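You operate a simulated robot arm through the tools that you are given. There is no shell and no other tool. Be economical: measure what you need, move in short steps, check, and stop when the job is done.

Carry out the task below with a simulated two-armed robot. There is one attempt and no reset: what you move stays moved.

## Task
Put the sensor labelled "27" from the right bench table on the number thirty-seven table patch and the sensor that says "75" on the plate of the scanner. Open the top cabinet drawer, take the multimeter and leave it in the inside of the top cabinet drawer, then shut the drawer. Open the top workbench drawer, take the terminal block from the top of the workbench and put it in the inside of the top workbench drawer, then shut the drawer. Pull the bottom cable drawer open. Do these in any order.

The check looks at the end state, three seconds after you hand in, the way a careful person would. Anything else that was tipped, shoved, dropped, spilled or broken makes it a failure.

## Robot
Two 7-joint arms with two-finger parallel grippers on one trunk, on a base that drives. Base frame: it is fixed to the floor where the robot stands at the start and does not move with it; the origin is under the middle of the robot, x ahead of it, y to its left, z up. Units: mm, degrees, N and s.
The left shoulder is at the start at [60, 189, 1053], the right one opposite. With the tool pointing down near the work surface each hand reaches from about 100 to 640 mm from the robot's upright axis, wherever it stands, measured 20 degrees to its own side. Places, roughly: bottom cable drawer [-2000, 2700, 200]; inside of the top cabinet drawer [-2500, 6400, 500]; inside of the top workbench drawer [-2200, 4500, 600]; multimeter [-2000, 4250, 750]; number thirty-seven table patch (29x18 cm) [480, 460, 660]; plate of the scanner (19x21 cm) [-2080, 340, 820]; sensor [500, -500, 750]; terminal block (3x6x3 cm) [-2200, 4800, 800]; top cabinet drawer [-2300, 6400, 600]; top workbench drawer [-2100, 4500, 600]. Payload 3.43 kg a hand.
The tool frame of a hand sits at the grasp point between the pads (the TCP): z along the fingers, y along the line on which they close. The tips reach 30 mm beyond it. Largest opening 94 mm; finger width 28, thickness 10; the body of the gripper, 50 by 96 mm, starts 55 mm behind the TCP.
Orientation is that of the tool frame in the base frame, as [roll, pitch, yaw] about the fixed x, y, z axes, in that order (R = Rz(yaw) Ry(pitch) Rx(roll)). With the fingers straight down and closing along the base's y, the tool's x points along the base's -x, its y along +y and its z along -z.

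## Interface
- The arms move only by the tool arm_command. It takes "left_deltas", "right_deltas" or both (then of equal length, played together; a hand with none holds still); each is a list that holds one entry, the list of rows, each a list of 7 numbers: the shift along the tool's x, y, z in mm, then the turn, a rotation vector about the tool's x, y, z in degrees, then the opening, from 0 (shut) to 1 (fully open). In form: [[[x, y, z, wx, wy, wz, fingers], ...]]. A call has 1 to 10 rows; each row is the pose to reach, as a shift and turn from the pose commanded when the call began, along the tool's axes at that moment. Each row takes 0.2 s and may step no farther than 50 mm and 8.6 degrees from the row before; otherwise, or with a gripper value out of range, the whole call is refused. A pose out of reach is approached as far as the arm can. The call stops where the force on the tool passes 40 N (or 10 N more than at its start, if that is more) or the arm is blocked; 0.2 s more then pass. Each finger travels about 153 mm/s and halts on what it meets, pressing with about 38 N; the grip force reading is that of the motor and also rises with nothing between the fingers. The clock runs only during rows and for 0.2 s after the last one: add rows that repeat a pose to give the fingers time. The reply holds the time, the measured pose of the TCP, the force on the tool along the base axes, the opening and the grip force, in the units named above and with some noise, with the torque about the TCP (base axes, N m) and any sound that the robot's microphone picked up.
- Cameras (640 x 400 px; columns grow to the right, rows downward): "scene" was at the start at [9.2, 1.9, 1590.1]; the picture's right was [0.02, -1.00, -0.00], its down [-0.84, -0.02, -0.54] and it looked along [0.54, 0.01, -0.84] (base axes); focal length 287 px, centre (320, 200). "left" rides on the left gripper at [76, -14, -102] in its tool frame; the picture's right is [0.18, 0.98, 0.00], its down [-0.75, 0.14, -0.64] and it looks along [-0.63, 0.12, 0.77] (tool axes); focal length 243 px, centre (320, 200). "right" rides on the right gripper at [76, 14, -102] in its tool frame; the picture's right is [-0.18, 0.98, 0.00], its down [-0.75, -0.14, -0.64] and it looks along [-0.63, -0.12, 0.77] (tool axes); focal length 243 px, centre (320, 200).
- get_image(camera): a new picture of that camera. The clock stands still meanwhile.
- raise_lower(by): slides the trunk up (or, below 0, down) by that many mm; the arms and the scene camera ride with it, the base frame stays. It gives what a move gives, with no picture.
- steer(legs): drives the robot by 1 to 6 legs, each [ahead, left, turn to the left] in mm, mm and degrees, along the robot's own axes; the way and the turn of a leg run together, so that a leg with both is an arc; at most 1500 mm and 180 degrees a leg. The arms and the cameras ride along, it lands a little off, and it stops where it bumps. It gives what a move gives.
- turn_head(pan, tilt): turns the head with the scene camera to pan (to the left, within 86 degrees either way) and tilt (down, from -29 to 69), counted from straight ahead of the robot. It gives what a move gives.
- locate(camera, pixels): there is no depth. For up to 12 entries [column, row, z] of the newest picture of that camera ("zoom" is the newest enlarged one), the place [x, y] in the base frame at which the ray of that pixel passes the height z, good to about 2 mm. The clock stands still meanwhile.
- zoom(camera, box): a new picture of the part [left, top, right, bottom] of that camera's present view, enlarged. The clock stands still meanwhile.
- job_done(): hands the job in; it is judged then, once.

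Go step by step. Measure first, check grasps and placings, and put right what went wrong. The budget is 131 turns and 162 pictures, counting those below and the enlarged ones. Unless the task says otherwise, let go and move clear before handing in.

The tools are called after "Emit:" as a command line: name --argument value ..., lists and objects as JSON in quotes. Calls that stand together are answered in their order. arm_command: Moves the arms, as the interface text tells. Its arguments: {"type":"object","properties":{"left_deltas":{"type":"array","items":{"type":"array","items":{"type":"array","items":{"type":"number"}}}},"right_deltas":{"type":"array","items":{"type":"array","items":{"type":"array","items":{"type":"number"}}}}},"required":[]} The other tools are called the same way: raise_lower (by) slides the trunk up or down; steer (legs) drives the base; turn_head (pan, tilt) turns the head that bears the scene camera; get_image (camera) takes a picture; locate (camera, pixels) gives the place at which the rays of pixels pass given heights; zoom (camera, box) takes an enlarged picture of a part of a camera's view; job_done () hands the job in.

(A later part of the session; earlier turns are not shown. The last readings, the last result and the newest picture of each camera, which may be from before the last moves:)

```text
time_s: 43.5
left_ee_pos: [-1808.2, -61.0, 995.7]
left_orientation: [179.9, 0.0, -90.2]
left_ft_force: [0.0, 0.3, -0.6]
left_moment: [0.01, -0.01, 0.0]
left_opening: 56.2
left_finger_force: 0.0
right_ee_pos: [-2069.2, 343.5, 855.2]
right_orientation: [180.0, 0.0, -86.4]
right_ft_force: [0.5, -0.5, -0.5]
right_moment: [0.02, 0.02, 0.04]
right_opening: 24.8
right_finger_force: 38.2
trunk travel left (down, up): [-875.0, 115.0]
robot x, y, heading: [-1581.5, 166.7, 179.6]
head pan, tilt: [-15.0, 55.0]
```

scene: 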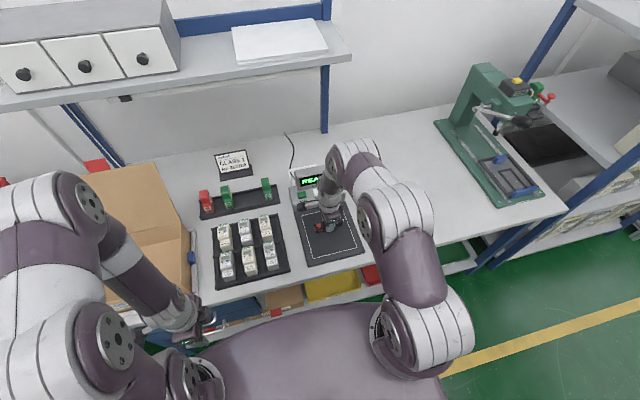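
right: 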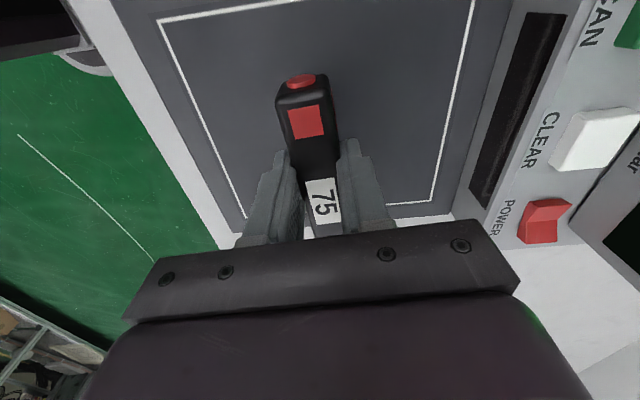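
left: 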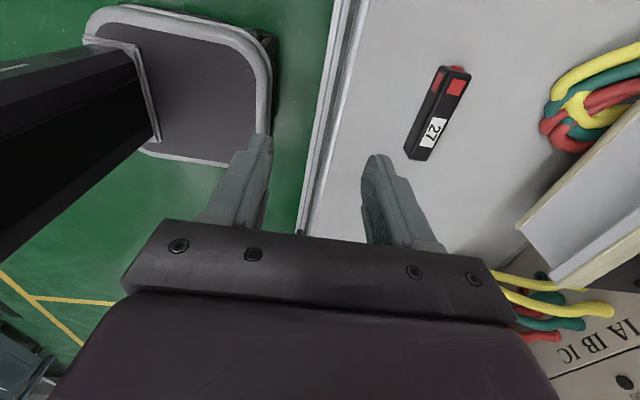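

There's no contact yet at 855, so I'll keep lowering.

Emit:
arm_command --right_deltas '[[[0, 0, 2, 0, 0, 0, 0], [0, 0, 4, 0, 0, 0, 0], [0, 0, 6, 0, 0, 0, 0]]]'

Emit:
get_image --camera "right"

```text
time_s: 44.3
left_ee_pos: [-1807.2, -61.5, 995.4]
left_orientation: [180.0, 0.0, -90.2]
left_ft_force: [-0.2, 0.0, 1.0]
left_moment: [0.03, 0.01, 0.02]
left_opening: 56.4
left_finger_force: 0.0
right_ee_pos: [-2069.1, 343.2, 849.3]
right_orientation: [179.9, 0.0, -86.4]
right_ft_force: [0.8, 0.0, 0.2]
right_moment: [0.11, 0.0, 0.0]
right_opening: 25.2
right_finger_force: 37.9
trunk travel left (down, up): [-875.0, 115.0]
robot x, y, heading: [-1577.4, 168.0, 179.6]
head pan, tilt: [-15.0, 55.0]
```

```text
125 pictures are left
```

right: 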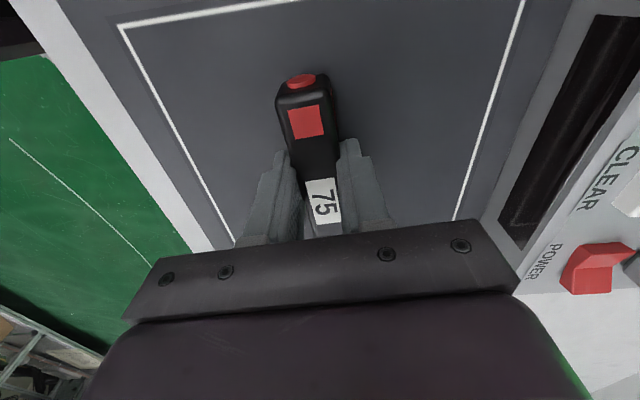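

The moment has just begun to change (0.11), which is close to contact. I'll continue in 1.5 mm steps.

Emit:
arm_command --right_deltas '[[[0, 0, 1.5, 0, 0, 0, 0], [0, 0, 3, 0, 0, 0, 0]]]'

```text
time_s: 44.9
left_ee_pos: [-1805.1, -61.4, 996.8]
left_orientation: [180.0, 0.0, -90.2]
left_ft_force: [-0.3, 0.8, 0.5]
left_moment: [-0.01, -0.01, -0.01]
left_opening: 56.6
left_finger_force: 0.0
right_ee_pos: [-2068.5, 342.1, 849.4]
right_orientation: [179.5, 0.0, -86.5]
right_ft_force: [1.0, 5.1, 31.6]
right_moment: [0.25, -0.2, 0.01]
right_opening: 24.9
right_finger_force: 38.2
trunk travel left (down, up): [-875.0, 115.0]
robot x, y, heading: [-1578.7, 164.7, 179.8]
head pan, tilt: [-15.0, 55.0]
```

Contact reads 31.6 N. I'll ease back 2 mm, open gently, then rise and clear.

Emit:
arm_command --right_deltas '[[[0, 0, -2.5, 0, 0, 0, 0], [0, 0, -2.5, 0, 0, 0, 0.3], [0, 0, -2.5, 0, 0, 0, 0.6], [0, 0, -2.5, 0, 0, 0, 0.6], [0, 0, -30, 0, 0, 0, 0.6], [0, 0, -70, 0, 0, 0, 0.6], [0, 0, -110, 0, 0, 0, 0.6], [0, 0, -150, 0, 0, 0, 0.6], [-20, -40, -170, 0, 0, 0, 0.6], [-60, -60, -170, 0, 0, 0, 0.6]]]'

Emit:
get_image --camera "right"

Emit:
zoom --camera "scene" --box '[180, 120, 440, 300]'

```text
time_s: 47.1
left_ee_pos: [-1807.7, -59.3, 994.0]
left_orientation: [180.0, -0.1, -90.2]
left_ft_force: [-1.1, 0.3, -0.1]
left_moment: [0.02, -0.03, -0.01]
left_opening: 56.4
left_finger_force: 0.2
right_ee_pos: [-2012.8, 409.0, 1016.0]
right_orientation: [-180.0, -0.1, -86.4]
right_ft_force: [0.3, 0.3, 0.1]
right_moment: [-0.01, 0.01, -0.01]
right_opening: 56.5
right_finger_force: 0.0
trunk travel left (down, up): [-875.0, 115.0]
robot x, y, heading: [-1582.1, 164.9, 179.9]
head pan, tilt: [-15.0, 55.0]
```

```text
124 pictures are left
```

right: 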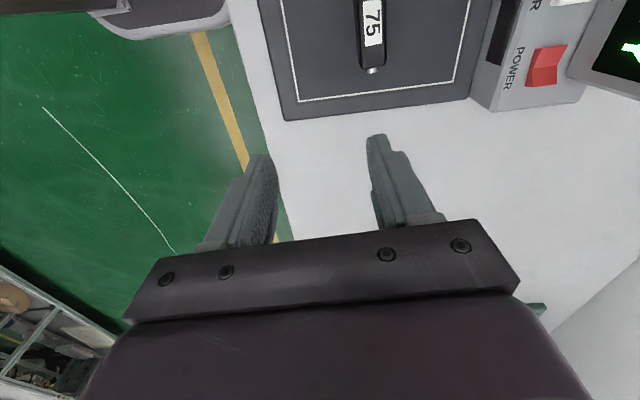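

```text
2.22 times, centred on (310, 210) of scene
```

zoom: 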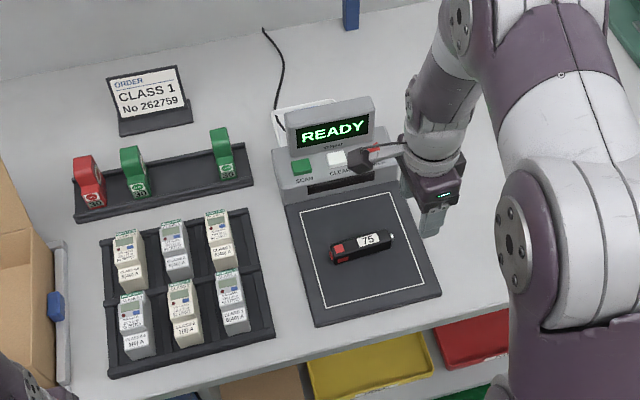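

Sensor 75 rests inside the plate's outline. I'll back out and look along +y, to my right, towards the drawers.

Emit:
steer --legs '[[-600, 0, 0]]'

Emit:
turn_head --pan -80 --tilt 15

Emit:
get_image --camera "scene"

Emit:
turn_head --pan -35 --tilt 20

Emit:
get_image --camera "scene"

```text
time_s: 50.5
left_ee_pos: [-1226.3, -61.8, 994.4]
left_orientation: [-180.0, 0.0, -90.0]
left_ft_force: [-0.2, -0.3, 0.6]
left_moment: [-0.02, -0.01, -0.03]
left_opening: 56.2
left_finger_force: 0.1
right_ee_pos: [-1433.3, 406.0, 1015.4]
right_orientation: [-179.9, 0.0, -86.2]
right_ft_force: [0.3, -0.2, -0.3]
right_moment: [0.01, 0.01, 0.01]
right_opening: 56.4
right_finger_force: 0.2
trunk travel left (down, up): [-875.0, 115.0]
robot x, y, heading: [-996.8, 162.4, -179.8]
head pan, tilt: [-15.0, 55.0]
```

```text
time_s: 51.8
left_ee_pos: [-1224.6, -61.0, 994.5]
left_orientation: [180.0, 0.0, -90.0]
left_ft_force: [0.5, -0.1, 0.5]
left_moment: [-0.02, 0.0, -0.01]
left_opening: 56.3
left_finger_force: 0.1
right_ee_pos: [-1432.7, 407.3, 1016.0]
right_orientation: [-179.9, 0.0, -86.2]
right_ft_force: [-0.5, -0.1, 0.3]
right_moment: [0.0, -0.02, 0.01]
right_opening: 56.4
right_finger_force: 0.0
trunk travel left (down, up): [-875.0, 115.0]
robot x, y, heading: [-998.2, 163.7, -179.9]
head pan, tilt: [-80.0, 15.0]
```

```text
122 pictures are left
```

scene: 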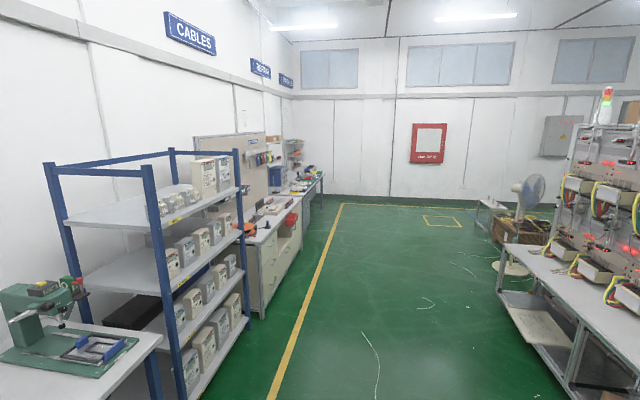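

```text
time_s: 52.9
left_ee_pos: [-1225.0, -62.1, 994.4]
left_orientation: [180.0, 0.0, -90.0]
left_ft_force: [-0.5, -0.9, -0.3]
left_moment: [-0.01, 0.01, 0.02]
left_opening: 56.3
left_finger_force: 0.0
right_ee_pos: [-1432.9, 406.6, 1016.7]
right_orientation: [-180.0, 0.0, -86.2]
right_ft_force: [-0.5, 0.2, -0.1]
right_moment: [-0.04, 0.05, -0.01]
right_opening: 56.5
right_finger_force: 0.1
trunk travel left (down, up): [-875.0, 115.0]
robot x, y, heading: [-1000.4, 161.3, -180.2]
head pan, tilt: [-35.0, 20.0]
```

```text
121 pictures are left
```

scene: 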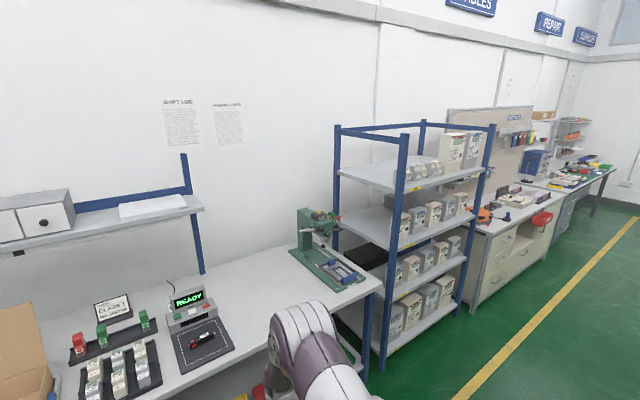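

The aisle is clear. I'll drive 2500 mm to the right to reach the cable drawer bench.

Emit:
steer --legs '[[0, -1250, 0], [0, -1250, 0]]'

Emit:
turn_head --pan 0 --tilt 35

Emit:
get_image --camera "scene"

```text
time_s: 65.2
left_ee_pos: [-1171.8, 2449.3, 995.0]
left_orientation: [-180.0, 0.1, -92.7]
left_ft_force: [-0.3, 0.0, -0.2]
left_moment: [-0.02, 0.01, -0.04]
left_opening: 56.4
left_finger_force: 0.1
right_ee_pos: [-1356.3, 2927.8, 1017.0]
right_orientation: [-180.0, 0.0, -88.9]
right_ft_force: [0.0, -0.1, 0.1]
right_moment: [0.04, -0.01, 0.05]
right_opening: 56.3
right_finger_force: 0.0
trunk travel left (down, up): [-875.0, 115.0]
robot x, y, heading: [-935.3, 2668.1, 177.4]
head pan, tilt: [-35.0, 20.0]
```

```text
time_s: 66.2
left_ee_pos: [-1171.8, 2450.3, 995.2]
left_orientation: [179.9, -0.1, -92.6]
left_ft_force: [-0.5, -0.8, 0.5]
left_moment: [0.0, -0.01, -0.01]
left_opening: 56.3
left_finger_force: 0.1
right_ee_pos: [-1356.1, 2927.9, 1015.6]
right_orientation: [-179.9, 0.0, -89.1]
right_ft_force: [0.5, 1.0, 0.0]
right_moment: [0.0, 0.02, -0.04]
right_opening: 56.6
right_finger_force: 0.0
trunk travel left (down, up): [-875.0, 115.0]
robot x, y, heading: [-932.0, 2666.4, 177.3]
head pan, tilt: [0.0, 35.0]
```

```text
120 pictures are left
```

scene: 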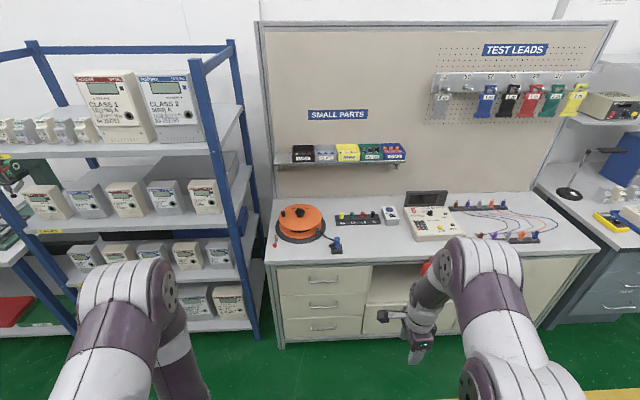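

The cable bench shows a stack of three drawers at (322,280) to (322,327). I'll enlarge it and locate the handles.

Emit:
zoom --camera "scene" --box '[250, 220, 490, 370]'

Emit:
locate --camera "scene" --pixels '[[322, 328, 200], [322, 328, 300], [322, 304, 400], [322, 280, 550], [277, 263, 750], [284, 348, 0]]'

```text
2.67 times, centred on (370, 295) of scene
```

zoom: 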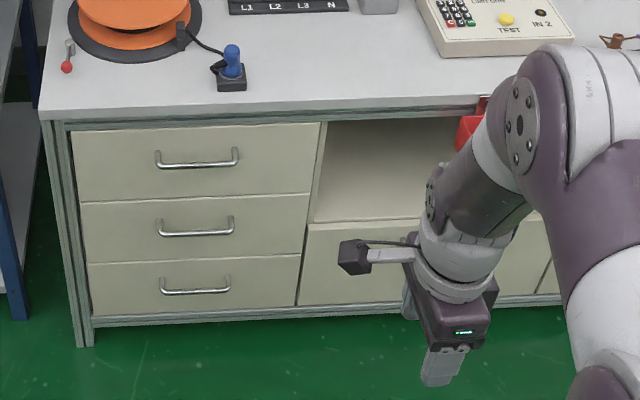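

```text
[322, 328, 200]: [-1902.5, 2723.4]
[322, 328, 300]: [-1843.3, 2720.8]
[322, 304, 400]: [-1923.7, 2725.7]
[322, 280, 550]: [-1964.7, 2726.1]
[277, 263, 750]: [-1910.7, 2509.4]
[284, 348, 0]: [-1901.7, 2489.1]
```

The bottom drawer's handle is at about (-1903,2723,195). I'll tilt the right hand to point forward with its fingers closing vertically, while it is still high and free.

Emit:
arm_command --right_deltas '[[[0, 15, 10, -8.5, 0, 0, 0.6], [0, 30, 20, -17, 0, 0, 0.6], [0, 45, 30, -25.5, 0, 0, 0.6], [0, 60, 40, -34, 0, 0, 0.6], [0, 75, 50, -42.5, 0, 0, 0.6], [0, 90, 60, -51, 0, 0, 0.6], [0, 105, 70, -59.5, 0, 0, 0.6], [0, 120, 80, -68, 0, 0, 0.6], [0, 135, 90, -76.5, 0, 0, 0.6], [0, 150, 100, -85, 0, 0, 0.6]]]'

Emit:
get_image --camera "scene"

Emit:
get_image --camera "right"

```text
time_s: 68.4
left_ee_pos: [-1173.5, 2450.7, 994.6]
left_orientation: [-179.9, 0.0, -92.8]
left_ft_force: [-1.0, 0.5, -0.3]
left_moment: [-0.01, 0.0, -0.01]
left_opening: 56.3
left_finger_force: 0.1
right_ee_pos: [-1556.1, 2932.5, 923.3]
right_orientation: [96.4, 0.0, -88.9]
right_ft_force: [-0.4, -0.2, 0.2]
right_moment: [0.02, 0.01, 0.01]
right_opening: 56.3
right_finger_force: 0.1
right hand out of reach, approached as far as the arm can: row 4, 10
trunk travel left (down, up): [-875.0, 115.0]
robot x, y, heading: [-933.6, 2665.2, 177.2]
head pan, tilt: [0.0, 35.0]
```

```text
118 pictures are left
```

scene: 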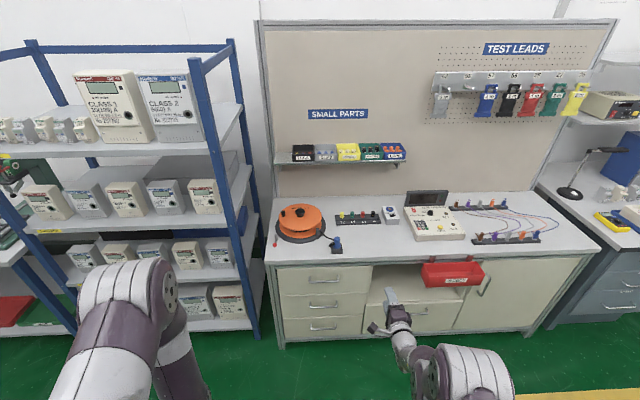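

```text
117 pictures are left
```

right: 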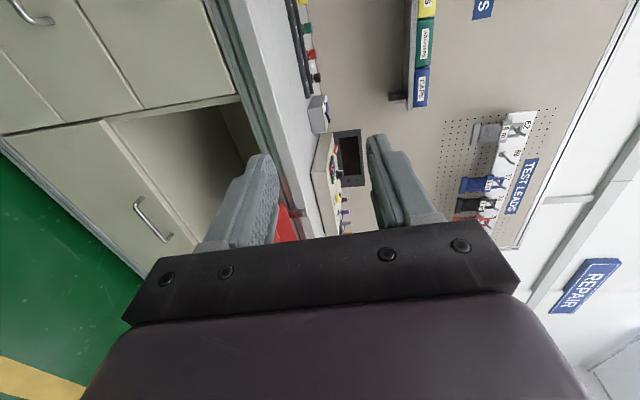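

The right hand now points forward, 6° down. I'll bring the left hand further ahead so it clears the base when the trunk lowers, then line the base up with the handle.

Emit:
arm_command --left_deltas '[[[0, 40, -10, 0, 0, 0, 0.6], [0, 80, -20, 0, 0, 0, 0.6], [0, 120, -30, 0, 0, 0, 0.6], [0, 160, -40, 0, 0, 0, 0.6], [0, 190, -50, 0, 0, 0, 0.6]]]'

Emit:
steer --legs '[[220, 205, 2.7]]'

Emit:
raise_lower --by -400

Emit:
turn_head --pan 0 --tilt 45

Emit:
get_image --camera "scene"

Emit:
get_image --camera "right"

```text
time_s: 69.6
left_ee_pos: [-1361.4, 2459.2, 1044.6]
left_orientation: [-179.9, 0.0, -92.8]
left_ft_force: [-0.2, -0.7, -0.1]
left_moment: [0.01, -0.04, 0.03]
left_opening: 56.3
left_finger_force: 0.0
right_ee_pos: [-1557.0, 2932.7, 923.2]
right_orientation: [96.4, 0.0, -88.9]
right_ft_force: [0.0, -0.6, 0.2]
right_moment: [0.02, 0.0, -0.02]
right_opening: 56.5
right_finger_force: 0.0
trunk travel left (down, up): [-875.0, 115.0]
robot x, y, heading: [-933.3, 2663.8, 177.0]
head pan, tilt: [0.0, 35.0]
```

```text
time_s: 71.6
left_ee_pos: [-1577.0, 2242.0, 1043.8]
left_orientation: [180.0, 0.0, -89.8]
left_ft_force: [-0.6, 0.7, 0.5]
left_moment: [0.01, 0.01, -0.01]
left_opening: 56.4
left_finger_force: 0.1
right_ee_pos: [-1796.8, 2705.3, 924.2]
right_orientation: [96.5, 0.0, -86.0]
right_ft_force: [0.1, 0.2, -0.1]
right_moment: [0.04, -0.04, 0.02]
right_opening: 56.3
right_finger_force: 0.0
trunk travel left (down, up): [-875.0, 115.0]
robot x, y, heading: [-1157.2, 2473.8, -179.4]
head pan, tilt: [0.0, 35.0]
```

```text
time_s: 75.4
left_ee_pos: [-1577.0, 2242.4, 644.2]
left_orientation: [179.9, 0.0, -89.8]
left_ft_force: [-0.1, 0.1, -0.3]
left_moment: [0.0, 0.04, 0.01]
left_opening: 56.4
left_finger_force: 0.1
right_ee_pos: [-1795.5, 2705.0, 525.7]
right_orientation: [96.4, 0.0, -86.0]
right_ft_force: [-0.3, 0.2, 0.0]
right_moment: [0.02, -0.02, -0.01]
right_opening: 56.1
right_finger_force: 0.0
trunk travel left (down, up): [-475.0, 515.0]
robot x, y, heading: [-1163.9, 2468.1, -179.3]
head pan, tilt: [0.0, 35.0]
```

```text
time_s: 76.2
left_ee_pos: [-1577.8, 2243.1, 643.6]
left_orientation: [-179.9, 0.1, -89.8]
left_ft_force: [-1.0, 0.6, 0.3]
left_moment: [-0.03, 0.02, 0.01]
left_opening: 56.5
left_finger_force: 0.1
right_ee_pos: [-1797.3, 2705.0, 524.8]
right_orientation: [96.4, 0.0, -86.1]
right_ft_force: [-0.3, 0.0, 0.2]
right_moment: [0.01, 0.03, -0.01]
right_opening: 56.3
right_finger_force: 0.1
trunk travel left (down, up): [-475.0, 515.0]
robot x, y, heading: [-1162.5, 2470.0, -179.7]
head pan, tilt: [0.0, 45.0]
```

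```text
116 pictures are left
```

scene: 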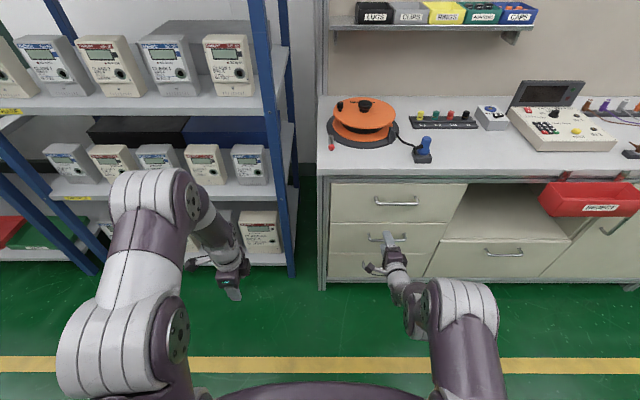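

```text
115 pictures are left
```

right: 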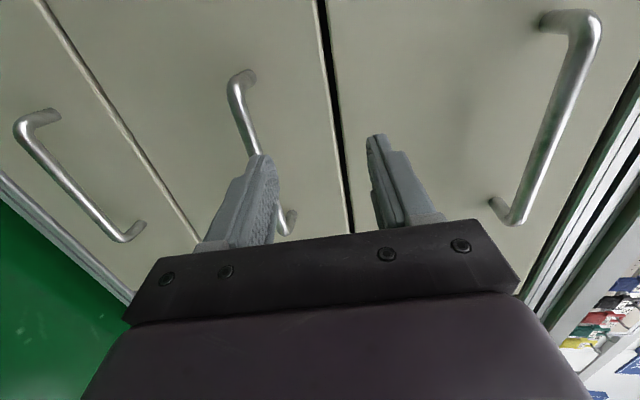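

I'll triangulate the handles from this new height.

Emit:
locate --camera "scene" --pixels '[[396, 203, 550], [396, 203, 600], [375, 238, 400], [375, 238, 450], [319, 178, 750], [321, 289, 0], [386, 264, 250]]'

Emit:
locate --camera "right" --pixels '[[566, 110, 600], [566, 110, 550], [240, 110, 400], [240, 110, 450], [80, 190, 200], [80, 190, 250], [80, 190, 300]]'

```text
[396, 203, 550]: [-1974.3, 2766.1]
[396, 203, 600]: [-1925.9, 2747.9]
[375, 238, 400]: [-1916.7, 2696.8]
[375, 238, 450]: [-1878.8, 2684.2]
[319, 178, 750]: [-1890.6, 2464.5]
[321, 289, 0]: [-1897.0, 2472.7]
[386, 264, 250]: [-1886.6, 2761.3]
```

```text
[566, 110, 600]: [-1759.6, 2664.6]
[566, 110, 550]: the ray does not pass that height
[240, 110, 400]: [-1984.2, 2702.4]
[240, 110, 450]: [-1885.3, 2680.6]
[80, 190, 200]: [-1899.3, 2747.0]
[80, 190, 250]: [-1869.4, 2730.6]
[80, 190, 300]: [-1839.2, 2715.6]
```

The bottom handle is consistent at about (-1901,2730,198). I'll lower the trunk another 325 mm.

Emit:
raise_lower --by -325

Emit:
get_image --camera "right"

Emit:
get_image --camera "scene"

```text
time_s: 79.4
left_ee_pos: [-1576.5, 2242.7, 319.1]
left_orientation: [-180.0, 0.0, -89.8]
left_ft_force: [0.5, 1.1, 0.1]
left_moment: [-0.01, 0.03, 0.0]
left_opening: 56.5
left_finger_force: 0.1
right_ee_pos: [-1796.0, 2702.5, 200.0]
right_orientation: [96.4, 0.1, -86.0]
right_ft_force: [0.2, 0.0, -0.4]
right_moment: [0.01, 0.01, -0.01]
right_opening: 56.3
right_finger_force: 0.1
trunk travel left (down, up): [-150.0, 840.0]
robot x, y, heading: [-1164.8, 2469.2, -179.5]
head pan, tilt: [0.0, 45.0]
```

```text
114 pictures are left
```

right: 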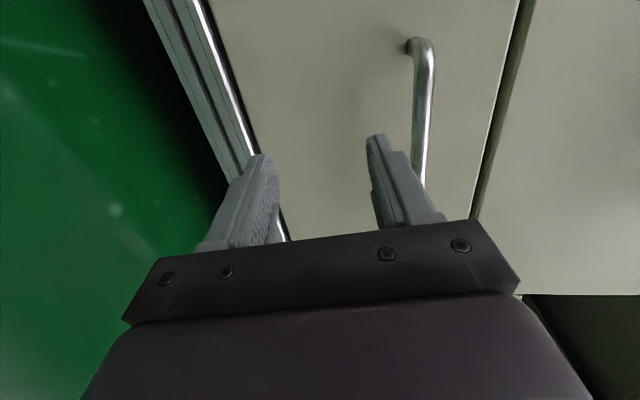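

```text
113 pictures are left
```

scene: 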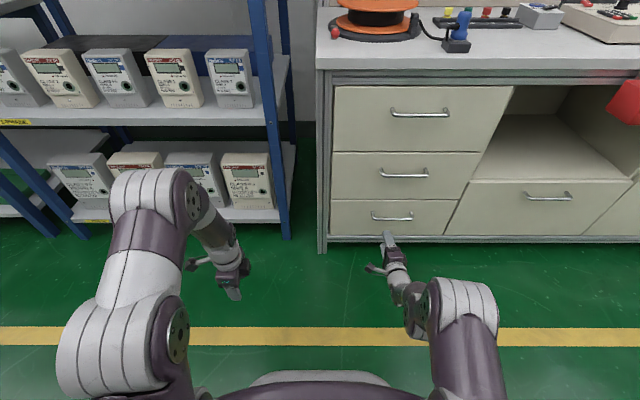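

The bottom handle shows at (392,216) in the scene view and (424,115) in the right view, and it appears higher than the gripper. I'll locate it.

Emit:
locate --camera "scene" --pixels '[[392, 218, 200], [392, 218, 230], [392, 218, 260], [372, 213, 230], [413, 216, 230]]'

Emit:
locate --camera "right" --pixels '[[425, 60, 220], [425, 60, 230], [425, 60, 240], [421, 160, 220], [421, 160, 230], [421, 160, 240], [408, 45, 230]]'

```text
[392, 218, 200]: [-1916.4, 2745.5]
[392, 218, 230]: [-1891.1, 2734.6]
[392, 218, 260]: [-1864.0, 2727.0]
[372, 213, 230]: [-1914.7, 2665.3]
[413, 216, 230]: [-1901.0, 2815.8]
```

```text
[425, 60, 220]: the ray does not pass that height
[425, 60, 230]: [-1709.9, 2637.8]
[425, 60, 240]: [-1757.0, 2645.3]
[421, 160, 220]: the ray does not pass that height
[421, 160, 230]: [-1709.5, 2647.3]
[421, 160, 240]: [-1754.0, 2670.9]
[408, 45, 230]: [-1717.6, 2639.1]
```

Intersecting the rays puts the handle at about (-1864,2730,262). I'll raise the trunk 60 mm and check.

Emit:
raise_lower --by 60

Emit:
get_image --camera "right"

Emit:
zoom --camera "scene" --box '[320, 160, 480, 260]'

```text
time_s: 80.4
left_ee_pos: [-1577.1, 2242.2, 379.5]
left_orientation: [-180.0, 0.1, -89.8]
left_ft_force: [0.3, 1.1, 0.9]
left_moment: [0.0, 0.01, 0.02]
left_opening: 56.2
left_finger_force: 0.0
right_ee_pos: [-1796.6, 2704.1, 259.4]
right_orientation: [96.4, 0.1, -86.0]
right_ft_force: [-0.9, -0.6, -0.7]
right_moment: [-0.01, 0.0, 0.0]
right_opening: 56.3
right_finger_force: 0.0
trunk travel left (down, up): [-210.0, 780.0]
robot x, y, heading: [-1160.7, 2463.5, -179.8]
head pan, tilt: [0.0, 45.0]
```

```text
112 pictures are left
```

right: 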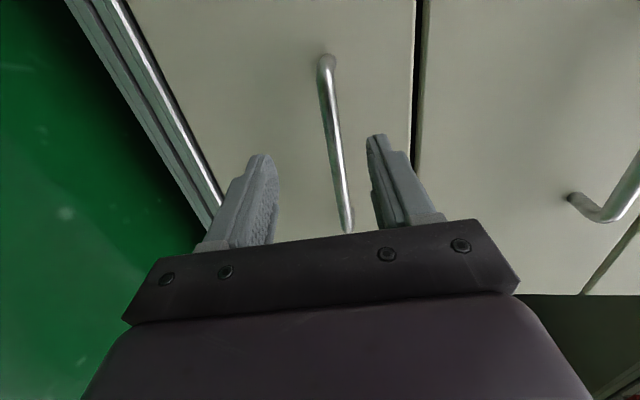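

```text
4.00 times, centred on (400, 210) of scene
```

zoom: 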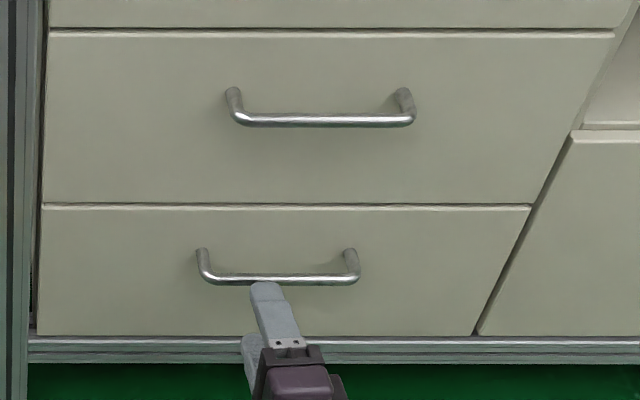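

The bar lies between the fingers. I'll advance 55 mm and check the depth.

Emit:
arm_command --right_deltas '[[[-8, 3, 20, 0, 0, 0, 0.8], [-15, 5, 40, 0, 0, 0, 0.8], [-15, 7, 56, 0, 0, 0, 0.8]]]'

Emit:
get_image --camera "right"

Emit:
zoom --camera "scene" --box '[320, 160, 480, 260]'

```text
time_s: 81.2
left_ee_pos: [-1577.0, 2241.3, 379.5]
left_orientation: [180.0, -0.1, -89.8]
left_ft_force: [0.7, 0.5, -0.4]
left_moment: [0.0, 0.0, -0.01]
left_opening: 56.4
left_finger_force: 0.1
right_ee_pos: [-1853.4, 2714.8, 260.0]
right_orientation: [96.4, -0.1, -86.0]
right_ft_force: [0.3, 0.1, 0.1]
right_moment: [0.01, 0.0, -0.02]
right_opening: 75.3
right_finger_force: 0.0
trunk travel left (down, up): [-210.0, 780.0]
robot x, y, heading: [-1161.9, 2466.6, -179.6]
head pan, tilt: [0.0, 45.0]
```

```text
110 pictures are left
```

right: 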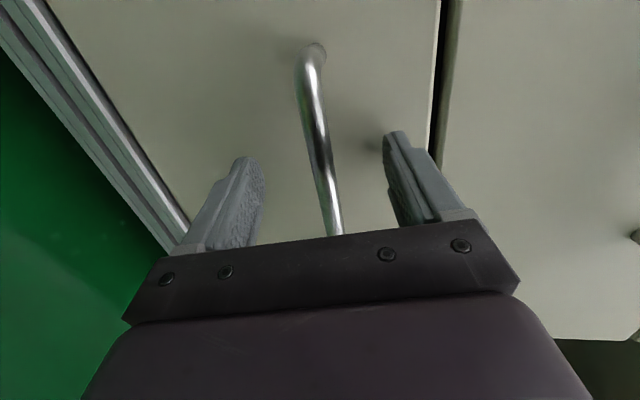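

```text
4.00 times, centred on (400, 210) of scene
```

zoom: 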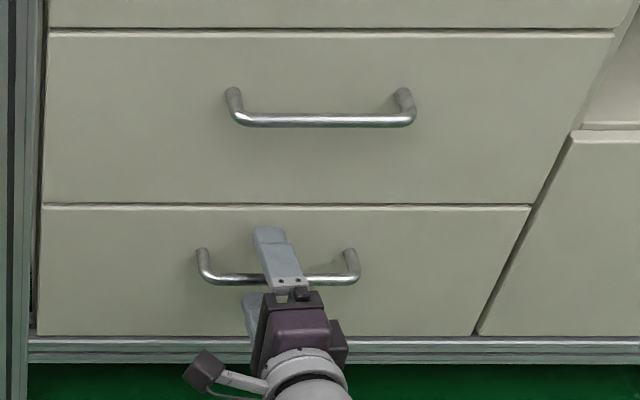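

The fingers are around the bar, so I'll close on it.

Emit:
arm_command --right_deltas '[[[0, 0, 0, 0, 0, 0, 0.4], [0, 0, 0, 0, 0, 0, 0], [0, 0, 0, 0, 0, 0, 0], [0, 0, 0, 0, 0, 0, 0]]]'

Emit:
get_image --camera "right"

```text
time_s: 82.2
left_ee_pos: [-1576.8, 2242.4, 379.9]
left_orientation: [179.9, 0.0, -89.8]
left_ft_force: [0.0, -0.1, -0.6]
left_moment: [0.03, -0.01, 0.01]
left_opening: 56.2
left_finger_force: 0.0
right_ee_pos: [-1853.8, 2715.6, 262.8]
right_orientation: [96.1, -0.1, -86.1]
right_ft_force: [-2.4, 0.5, 12.8]
right_moment: [-0.07, 0.04, 0.1]
right_opening: 15.8
right_finger_force: 44.9
trunk travel left (down, up): [-210.0, 780.0]
robot x, y, heading: [-1163.9, 2471.8, -179.8]
head pan, tilt: [0.0, 45.0]
```

```text
108 pictures are left
```

right: 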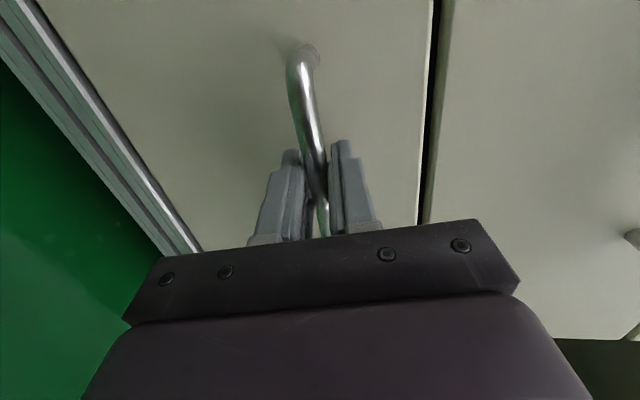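

The bar is gripped at a 15.8 mm opening. I'll pull by driving straight back 250 mm.

Emit:
steer --legs '[[-250, 0, 0]]'

Emit:
get_image --camera "scene"

```text
time_s: 84.0
left_ee_pos: [-1315.9, 2242.5, 380.8]
left_orientation: [179.9, 0.0, -89.8]
left_ft_force: [0.3, -0.4, 0.5]
left_moment: [-0.02, -0.02, -0.03]
left_opening: 56.4
left_finger_force: 0.0
right_ee_pos: [-1593.4, 2716.5, 260.9]
right_orientation: [96.2, 0.1, -85.9]
right_ft_force: [0.8, -14.3, 21.2]
right_moment: [0.03, 0.04, 0.22]
right_opening: 15.7
right_finger_force: 44.9
trunk travel left (down, up): [-210.0, 780.0]
robot x, y, heading: [-899.6, 2471.9, -180.0]
head pan, tilt: [0.0, 45.0]
```

```text
107 pictures are left
```

scene: 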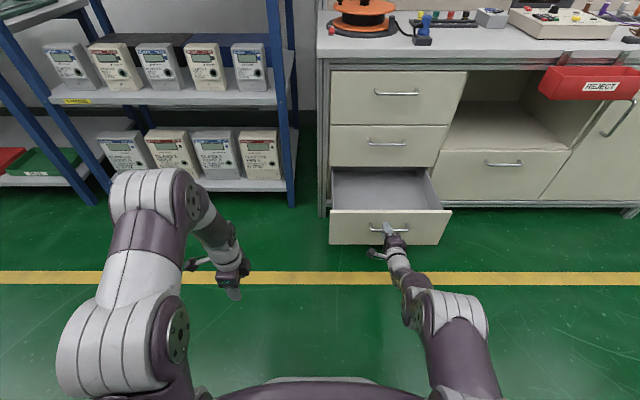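

The drawer is open by about 260 mm with no resistance. I'll pull a little more with the arm, which has the force limit.

Emit:
arm_command --right_deltas '[[[0, 0, -20, 0, 0, 0, 0], [0, -2, -40, 0, 0, 0, 0], [0, -5, -60, 0, 0, 0, 0], [0, -7, -80, 0, 0, 0, 0]]]'

Emit:
get_image --camera "scene"

```text
time_s: 84.8
left_ee_pos: [-1317.2, 2243.8, 379.4]
left_orientation: [-179.9, -0.1, -89.7]
left_ft_force: [-0.4, -0.7, -0.4]
left_moment: [0.01, 0.04, 0.0]
left_opening: 56.1
left_finger_force: 0.1
right_ee_pos: [-1544.0, 2719.4, 264.1]
right_orientation: [96.1, -0.1, -85.8]
right_ft_force: [-13.1, 1.3, -9.2]
right_moment: [-0.88, -0.07, 0.34]
right_opening: 11.7
right_finger_force: 44.8
trunk travel left (down, up): [-210.0, 780.0]
robot x, y, heading: [-901.5, 2477.6, -179.8]
head pan, tilt: [0.0, 45.0]
stopped in row 3 (right hand): the force on the tool passed its limit at 87 N (the readings are from after the stop); the commanded pose is now the measured one
```

```text
106 pictures are left
```

scene: 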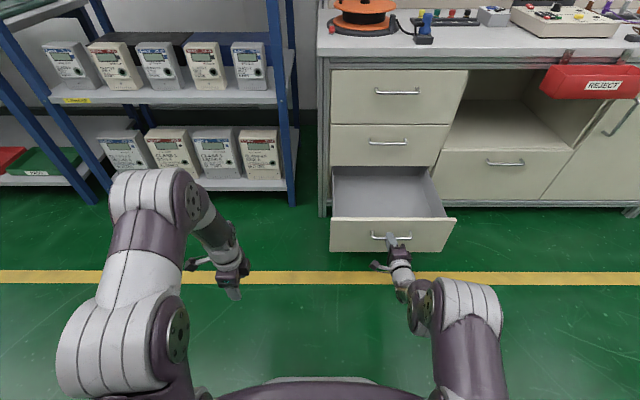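

It has reached its end stop and is fully open. I'll release the bar and back off.

Emit:
arm_command --right_deltas '[[[0, 0, 0, 0, 0, 0, 0.5], [0, 0, 0, 0, 0, 0, 0.7], [0, 0, 0, 0, 0, 0, 0.7], [0, 3, -30, 0, 0, 0, 0.7], [0, 5, -60, 0, 0, 0, 0.7], [0, 7, -90, 0, 0, 0, 0.7]]]'

Emit:
steer --legs '[[-300, 0, 0]]'

Emit:
raise_lower --by 450

Emit:
get_image --camera "scene"

```text
time_s: 86.2
left_ee_pos: [-1318.1, 2241.6, 378.6]
left_orientation: [180.0, 0.0, -89.8]
left_ft_force: [0.1, 0.3, -0.4]
left_moment: [-0.02, -0.01, -0.01]
left_opening: 56.7
left_finger_force: 0.1
right_ee_pos: [-1509.9, 2724.1, 305.7]
right_orientation: [97.8, 0.2, -86.2]
right_ft_force: [-0.3, -0.6, -0.3]
right_moment: [0.0, 0.01, 0.0]
right_opening: 65.7
right_finger_force: 0.1
right hand out of reach, approached as far as the arm can: row 4, 5, 6
trunk travel left (down, up): [-210.0, 780.0]
robot x, y, heading: [-901.2, 2470.0, -180.0]
head pan, tilt: [0.0, 45.0]
```

```text
time_s: 88.2
left_ee_pos: [-1025.2, 2244.6, 380.2]
left_orientation: [180.0, 0.0, -89.9]
left_ft_force: [0.0, -1.0, 0.5]
left_moment: [-0.06, -0.05, 0.04]
left_opening: 56.7
left_finger_force: 0.1
right_ee_pos: [-1217.9, 2726.8, 305.1]
right_orientation: [97.9, 0.1, -86.4]
right_ft_force: [-0.3, 0.7, -0.7]
right_moment: [0.04, 0.02, -0.01]
right_opening: 65.8
right_finger_force: 0.1
trunk travel left (down, up): [-210.0, 780.0]
robot x, y, heading: [-608.1, 2469.1, -180.1]
head pan, tilt: [0.0, 45.0]
```

```text
refused: 450 is not a number from -400 to 400
```

```text
105 pictures are left
```

scene: 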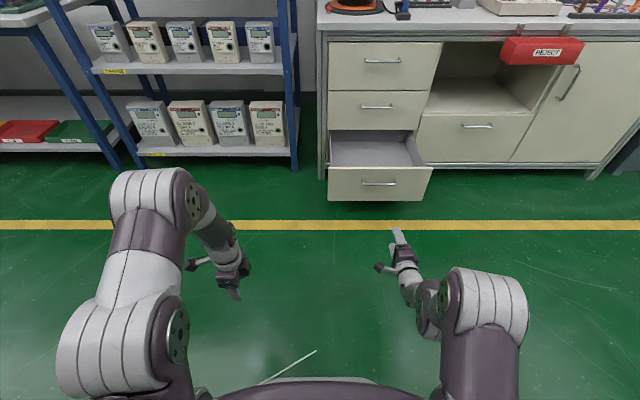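

The drawer stayed open. I'll raise the trunk and drive right to the workbench at y≈4500.

Emit:
raise_lower --by 400

Emit:
steer --legs '[[0, -1000, 0], [100, -950, 0]]'

Emit:
turn_head --pan 0 --tilt 25

Emit:
get_image --camera "scene"

```text
time_s: 92.1
left_ee_pos: [-1027.1, 2245.4, 780.4]
left_orientation: [-180.0, 0.0, -90.0]
left_ft_force: [0.0, -0.3, 0.6]
left_moment: [-0.04, 0.0, -0.02]
left_opening: 56.5
left_finger_force: 0.1
right_ee_pos: [-1218.1, 2726.8, 705.6]
right_orientation: [98.0, 0.2, -86.3]
right_ft_force: [-1.1, -1.1, 0.0]
right_moment: [0.03, -0.02, 0.01]
right_opening: 65.7
right_finger_force: 0.0
trunk travel left (down, up): [-610.0, 380.0]
robot x, y, heading: [-611.9, 2469.2, -179.8]
head pan, tilt: [0.0, 45.0]
```

```text
time_s: 101.8
left_ee_pos: [-1122.7, 4203.3, 780.2]
left_orientation: [180.0, -0.1, -91.3]
left_ft_force: [0.4, -0.1, -0.3]
left_moment: [-0.03, 0.0, 0.01]
left_opening: 56.3
left_finger_force: 0.1
right_ee_pos: [-1300.6, 4690.2, 705.7]
right_orientation: [97.9, 0.1, -87.6]
right_ft_force: [0.0, 0.1, 0.1]
right_moment: [0.02, -0.02, -0.03]
right_opening: 65.7
right_finger_force: 0.1
trunk travel left (down, up): [-610.0, 380.0]
robot x, y, heading: [-697.0, 4417.8, 178.8]
head pan, tilt: [0.0, 45.0]
```

```text
time_s: 102.6
left_ee_pos: [-1121.4, 4202.7, 781.3]
left_orientation: [180.0, 0.0, -91.3]
left_ft_force: [0.2, -0.3, 0.1]
left_moment: [0.0, -0.01, 0.0]
left_opening: 56.6
left_finger_force: 0.0
right_ee_pos: [-1300.2, 4689.4, 705.6]
right_orientation: [97.9, 0.1, -87.7]
right_ft_force: [-0.4, -0.5, 0.4]
right_moment: [0.01, -0.03, -0.03]
right_opening: 65.7
right_finger_force: 0.0
trunk travel left (down, up): [-610.0, 380.0]
robot x, y, heading: [-702.7, 4418.8, 178.6]
head pan, tilt: [0.0, 25.0]
```

```text
104 pictures are left
```

scene: 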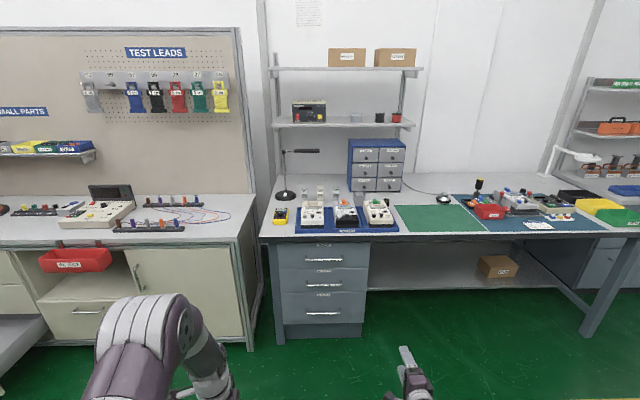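

Emit:
zoom --camera "scene" --box '[250, 160, 450, 285]'

Emit:
zoom --camera "scene" --box '[400, 150, 640, 300]'

Emit:
locate --camera "scene" --pixels '[[282, 216, 760], [322, 258, 600], [322, 258, 560], [281, 242, 740], [322, 284, 400], [322, 313, 250], [588, 334, 0], [522, 212, 760]]'

```text
3.20 times, centred on (350, 222) of scene
```

zoom: 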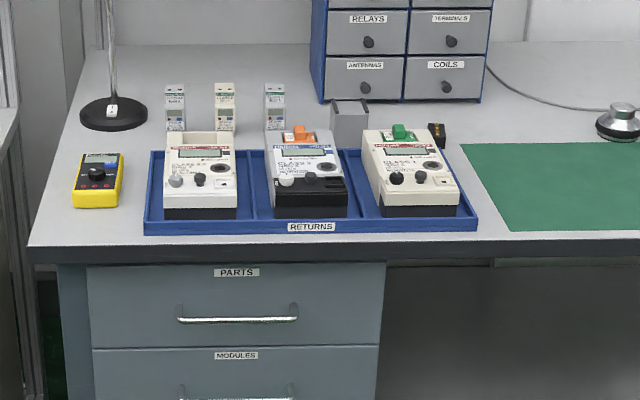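

```text
2.67 times, centred on (520, 225) of scene
```

zoom: 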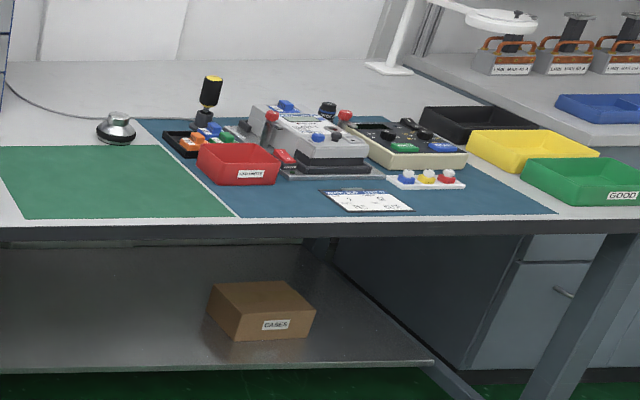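

```text
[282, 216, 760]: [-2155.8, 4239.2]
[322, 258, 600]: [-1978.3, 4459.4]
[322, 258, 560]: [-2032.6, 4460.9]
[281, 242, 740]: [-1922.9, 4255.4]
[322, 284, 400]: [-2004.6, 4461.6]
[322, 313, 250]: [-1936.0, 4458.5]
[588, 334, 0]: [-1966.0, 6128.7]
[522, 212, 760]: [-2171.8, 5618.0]
```

The yellow multimeter is at (282,216), and the workbench drawer stack is at (322,258). Terminal block candidates are the dark item at (387,202) and the grey one at (359,197), so I'll check them.

Emit:
zoom --camera "scene" --box '[340, 175, 420, 225]'

Emit:
locate --camera "scene" --pixels '[[387, 202, 770], [387, 202, 800], [359, 200, 770], [444, 198, 770], [359, 200, 800]]'

```text
8.00 times, centred on (380, 200) of scene
```

zoom: 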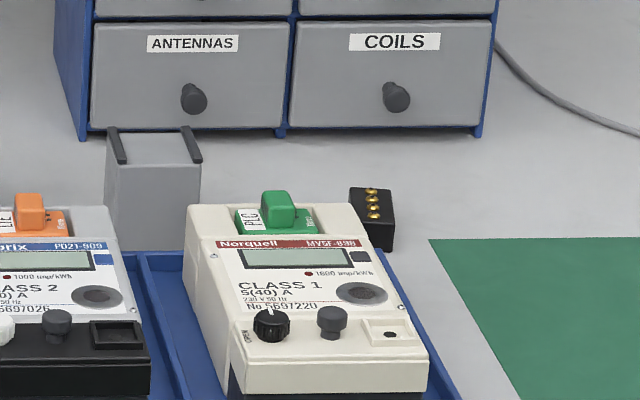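

```text
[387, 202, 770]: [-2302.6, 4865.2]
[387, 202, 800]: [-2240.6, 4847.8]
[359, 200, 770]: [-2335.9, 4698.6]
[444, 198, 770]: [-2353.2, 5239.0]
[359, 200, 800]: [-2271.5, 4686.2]
```

The terminal block is the black one with brass screws, near (-2240,4848). My order is to pick the block with the right hand, open the drawer with the left, place the block and shut it. First I'll point the left hand forward and the right hand down.

Emit:
arm_command --left_deltas '[[[0, 15, 6, -8.5, 0, 0, 0.6], [0, 30, 12, -17, 0, 0, 0.6], [0, 45, 18, -25.5, 0, 0, 0.6], [0, 60, 24, -34, 0, 0, 0.6], [0, 75, 30, -42.5, 0, 0, 0.6], [0, 90, 36, -51, 0, 0, 0.6], [0, 105, 42, -59.5, 0, 0, 0.6], [0, 120, 48, -68, 0, 0, 0.6], [0, 135, 54, -76.5, 0, 0, 0.6], [0, 150, 60, -85, 0, 0, 0.6]]]' --right_deltas '[[[0, 18, -18, 8.2, 0, 0, 0.7], [0, 36, -36, 16.4, 0, 0, 0.7], [0, 54, -54, 24.6, 0, 0, 0.7], [0, 72, -72, 32.8, 0, 0, 0.7], [0, 90, -90, 41, 0, 0, 0.7], [0, 108, -108, 49.2, 0, 0, 0.7], [0, 126, -126, 57.4, 0, 0, 0.7], [0, 144, -144, 65.6, 0, 0, 0.7], [0, 162, -162, 73.8, 0, 0, 0.7], [0, 180, -180, 82, 0, 0, 0.7]]]'

```text
time_s: 104.8
left_ee_pos: [-1354.3, 4209.6, 803.4]
left_orientation: [127.0, -0.2, -90.5]
left_ft_force: [-0.2, -0.8, 0.5]
left_moment: [0.01, 0.02, 0.0]
left_opening: 56.3
left_finger_force: 0.1
left hand out of reach, approached as far as the arm can: row 4, 5, 6, 7, 8, 9, 10
right_ee_pos: [-1147.2, 4699.1, 910.6]
right_orientation: [180.0, 0.2, -87.8]
right_ft_force: [-0.3, -0.8, 0.0]
right_moment: [0.02, 0.02, 0.01]
right_opening: 65.9
right_finger_force: 0.0
right hand out of reach, approached as far as the arm can: row 8
trunk travel left (down, up): [-610.0, 380.0]
robot x, y, heading: [-698.9, 4418.0, 178.5]
head pan, tilt: [0.0, 25.0]
```

The left hand stopped at 53° of tilt, so I'll lower it while finishing the tilt. I'll also turn the right wrist back so its fingers close along y.

Emit:
arm_command --left_deltas '[[[0, -9, 13, 0, 0, 0, 0.6], [0, -18, 26, 0, 0, 0, 0.6], [0, -27, 39, 0, 0, 0, 0.6], [0, -36, 52, -4, 0, 0, 0.6], [0, -45, 65, -8, 0, 0, 0.6], [0, -54, 78, -14, 0, 0, 0.6], [0, -63, 91, -20, 0, 0, 0.6], [0, -72, 104, -26, 0, 0, 0.6], [0, -72, 104, -32, 0, 0, 0.6], [0, -72, 104, -32, 0, 0, 0.6]]]' --right_deltas '[[[0, 0, 0, 0, 0, -8.5, 0.7], [0, 0, 0, 0, 0, -17, 0.7], [0, 0, 0, 0, 0, -25.5, 0.7], [0, 0, 0, 0, 0, -34, 0.7], [0, 0, 0, 0, 0, -42.5, 0.7], [0, 0, 0, 0, 0, -51, 0.7], [0, 0, 0, 0, 0, -59.5, 0.7], [0, 0, 0, 0, 0, -68, 0.7], [0, 0, 0, 0, 0, -76.5, 0.7], [0, 0, 0, 0, 0, -85, 0.7]]]'

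Emit:
turn_head --pan 0 --tilt 40

Emit:
get_image --camera "scene"

```text
time_s: 107.0
left_ee_pos: [-1397.3, 4211.3, 683.1]
left_orientation: [95.0, -0.3, -90.6]
left_ft_force: [-0.1, 0.7, -0.8]
left_moment: [0.01, 0.0, 0.0]
left_opening: 56.2
left_finger_force: 0.1
left hand out of reach, approached as far as the arm can: row 2, 3, 4, 5
right_ee_pos: [-1147.0, 4695.7, 910.1]
right_orientation: [-179.9, 0.0, -2.5]
right_ft_force: [-0.4, -0.6, 0.2]
right_moment: [-0.03, 0.0, -0.02]
right_opening: 65.7
right_finger_force: 0.2
trunk travel left (down, up): [-610.0, 380.0]
robot x, y, heading: [-698.7, 4417.3, 178.6]
head pan, tilt: [0.0, 25.0]
```

```text
time_s: 107.8
left_ee_pos: [-1397.6, 4211.5, 684.4]
left_orientation: [95.0, -0.3, -90.6]
left_ft_force: [-1.0, -0.1, -0.1]
left_moment: [0.02, -0.04, 0.02]
left_opening: 56.5
left_finger_force: 0.1
right_ee_pos: [-1146.3, 4695.2, 908.6]
right_orientation: [-179.9, 0.0, -2.7]
right_ft_force: [-0.5, 0.9, -0.5]
right_moment: [0.0, 0.0, 0.03]
right_opening: 65.9
right_finger_force: 0.0
trunk travel left (down, up): [-610.0, 380.0]
robot x, y, heading: [-701.2, 4423.2, 178.5]
head pan, tilt: [0.0, 40.0]
```

```text
100 pictures are left
```

scene: 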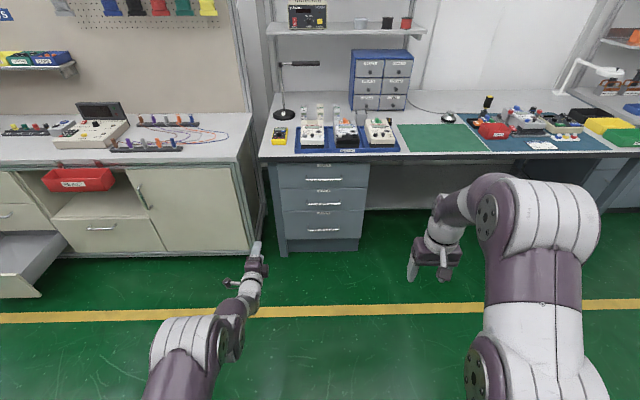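

Both hands turned as planned. Reaching the block means standing close, so I'll fold the left hand back first, then drive in front of the block.

Emit:
arm_command --left_deltas '[[[0, 13, -45, 8.5, 0, 0, 0.6], [0, 26, -90, 17, 0, 0, 0.6], [0, 39, -135, 25.5, 0, 0, 0.6], [0, 52, -180, 34, 0, 0, 0.6], [0, 65, -225, 42.5, 0, 0, 0.6], [0, 78, -270, 51, 0, 0, 0.6], [0, 91, -315, 59.5, 0, 0, 0.6], [0, 104, -360, 68, 0, 0, 0.6], [0, 117, -405, 76.5, 0, 0, 0.6], [0, 130, -450, 85, 0, 0, 0.6]]]'

Emit:
steer --legs '[[600, -330, 1.4]]'

Emit:
turn_head --pan 0 --tilt 40

Emit:
get_image --camera "scene"

```text
time_s: 110.0
left_ee_pos: [-960.5, 4208.1, 855.8]
left_orientation: [-179.9, -0.4, -90.6]
left_ft_force: [0.4, 0.6, 0.4]
left_moment: [0.01, 0.04, 0.04]
left_opening: 56.5
left_finger_force: 0.0
right_ee_pos: [-1145.7, 4695.1, 910.2]
right_orientation: [-180.0, 0.2, -2.6]
right_ft_force: [0.1, 0.7, 0.3]
right_moment: [0.0, 0.0, 0.03]
right_opening: 65.8
right_finger_force: 0.1
trunk travel left (down, up): [-610.0, 380.0]
robot x, y, heading: [-701.7, 4420.5, 178.9]
head pan, tilt: [0.0, 40.0]
```

```text
time_s: 113.7
left_ee_pos: [-1543.8, 4524.5, 853.5]
left_orientation: [179.9, -0.3, -88.5]
left_ft_force: [0.5, -0.6, -0.3]
left_moment: [-0.01, 0.0, 0.04]
left_opening: 56.4
left_finger_force: 0.1
right_ee_pos: [-1746.1, 5003.4, 908.9]
right_orientation: [-179.8, 0.0, -0.6]
right_ft_force: [0.7, -0.3, 0.1]
right_moment: [0.04, -0.01, 0.02]
right_opening: 65.7
right_finger_force: 0.2
trunk travel left (down, up): [-610.0, 380.0]
robot x, y, heading: [-1289.8, 4739.3, -179.2]
head pan, tilt: [0.0, 40.0]
```

```text
time_s: 114.3
left_ee_pos: [-1544.0, 4523.6, 854.4]
left_orientation: [179.9, -0.3, -88.5]
left_ft_force: [0.2, -0.7, 0.6]
left_moment: [0.0, 0.02, -0.01]
left_opening: 56.4
left_finger_force: 0.2
right_ee_pos: [-1745.5, 5001.3, 908.3]
right_orientation: [-179.9, 0.2, -0.7]
right_ft_force: [0.1, -0.4, 0.0]
right_moment: [0.0, 0.01, 0.0]
right_opening: 65.7
right_finger_force: 0.1
trunk travel left (down, up): [-610.0, 380.0]
robot x, y, heading: [-1291.7, 4742.8, -179.2]
head pan, tilt: [0.0, 40.0]
```

```text
99 pictures are left
```

scene: 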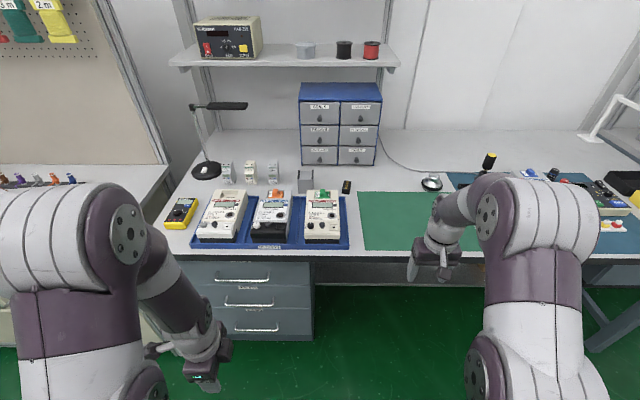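

The block is visible at (346,186). I'll enlarge and locate it.

Emit:
zoom --camera "scene" --box '[280, 160, 380, 260]'

Emit:
locate --camera "scene" --pixels '[[346, 184, 760], [346, 184, 790], [346, 193, 770], [346, 193, 750], [345, 251, 750], [370, 250, 750], [183, 210, 770]]'

```text
4.00 times, centred on (330, 210) of scene
```

zoom: 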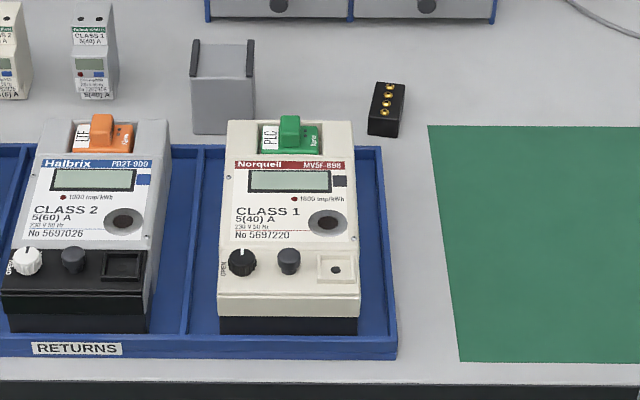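

```text
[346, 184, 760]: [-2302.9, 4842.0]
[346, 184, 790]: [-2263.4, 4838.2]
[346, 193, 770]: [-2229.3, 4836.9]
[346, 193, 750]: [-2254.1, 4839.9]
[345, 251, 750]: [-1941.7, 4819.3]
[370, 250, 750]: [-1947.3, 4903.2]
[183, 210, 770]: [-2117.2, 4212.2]
```

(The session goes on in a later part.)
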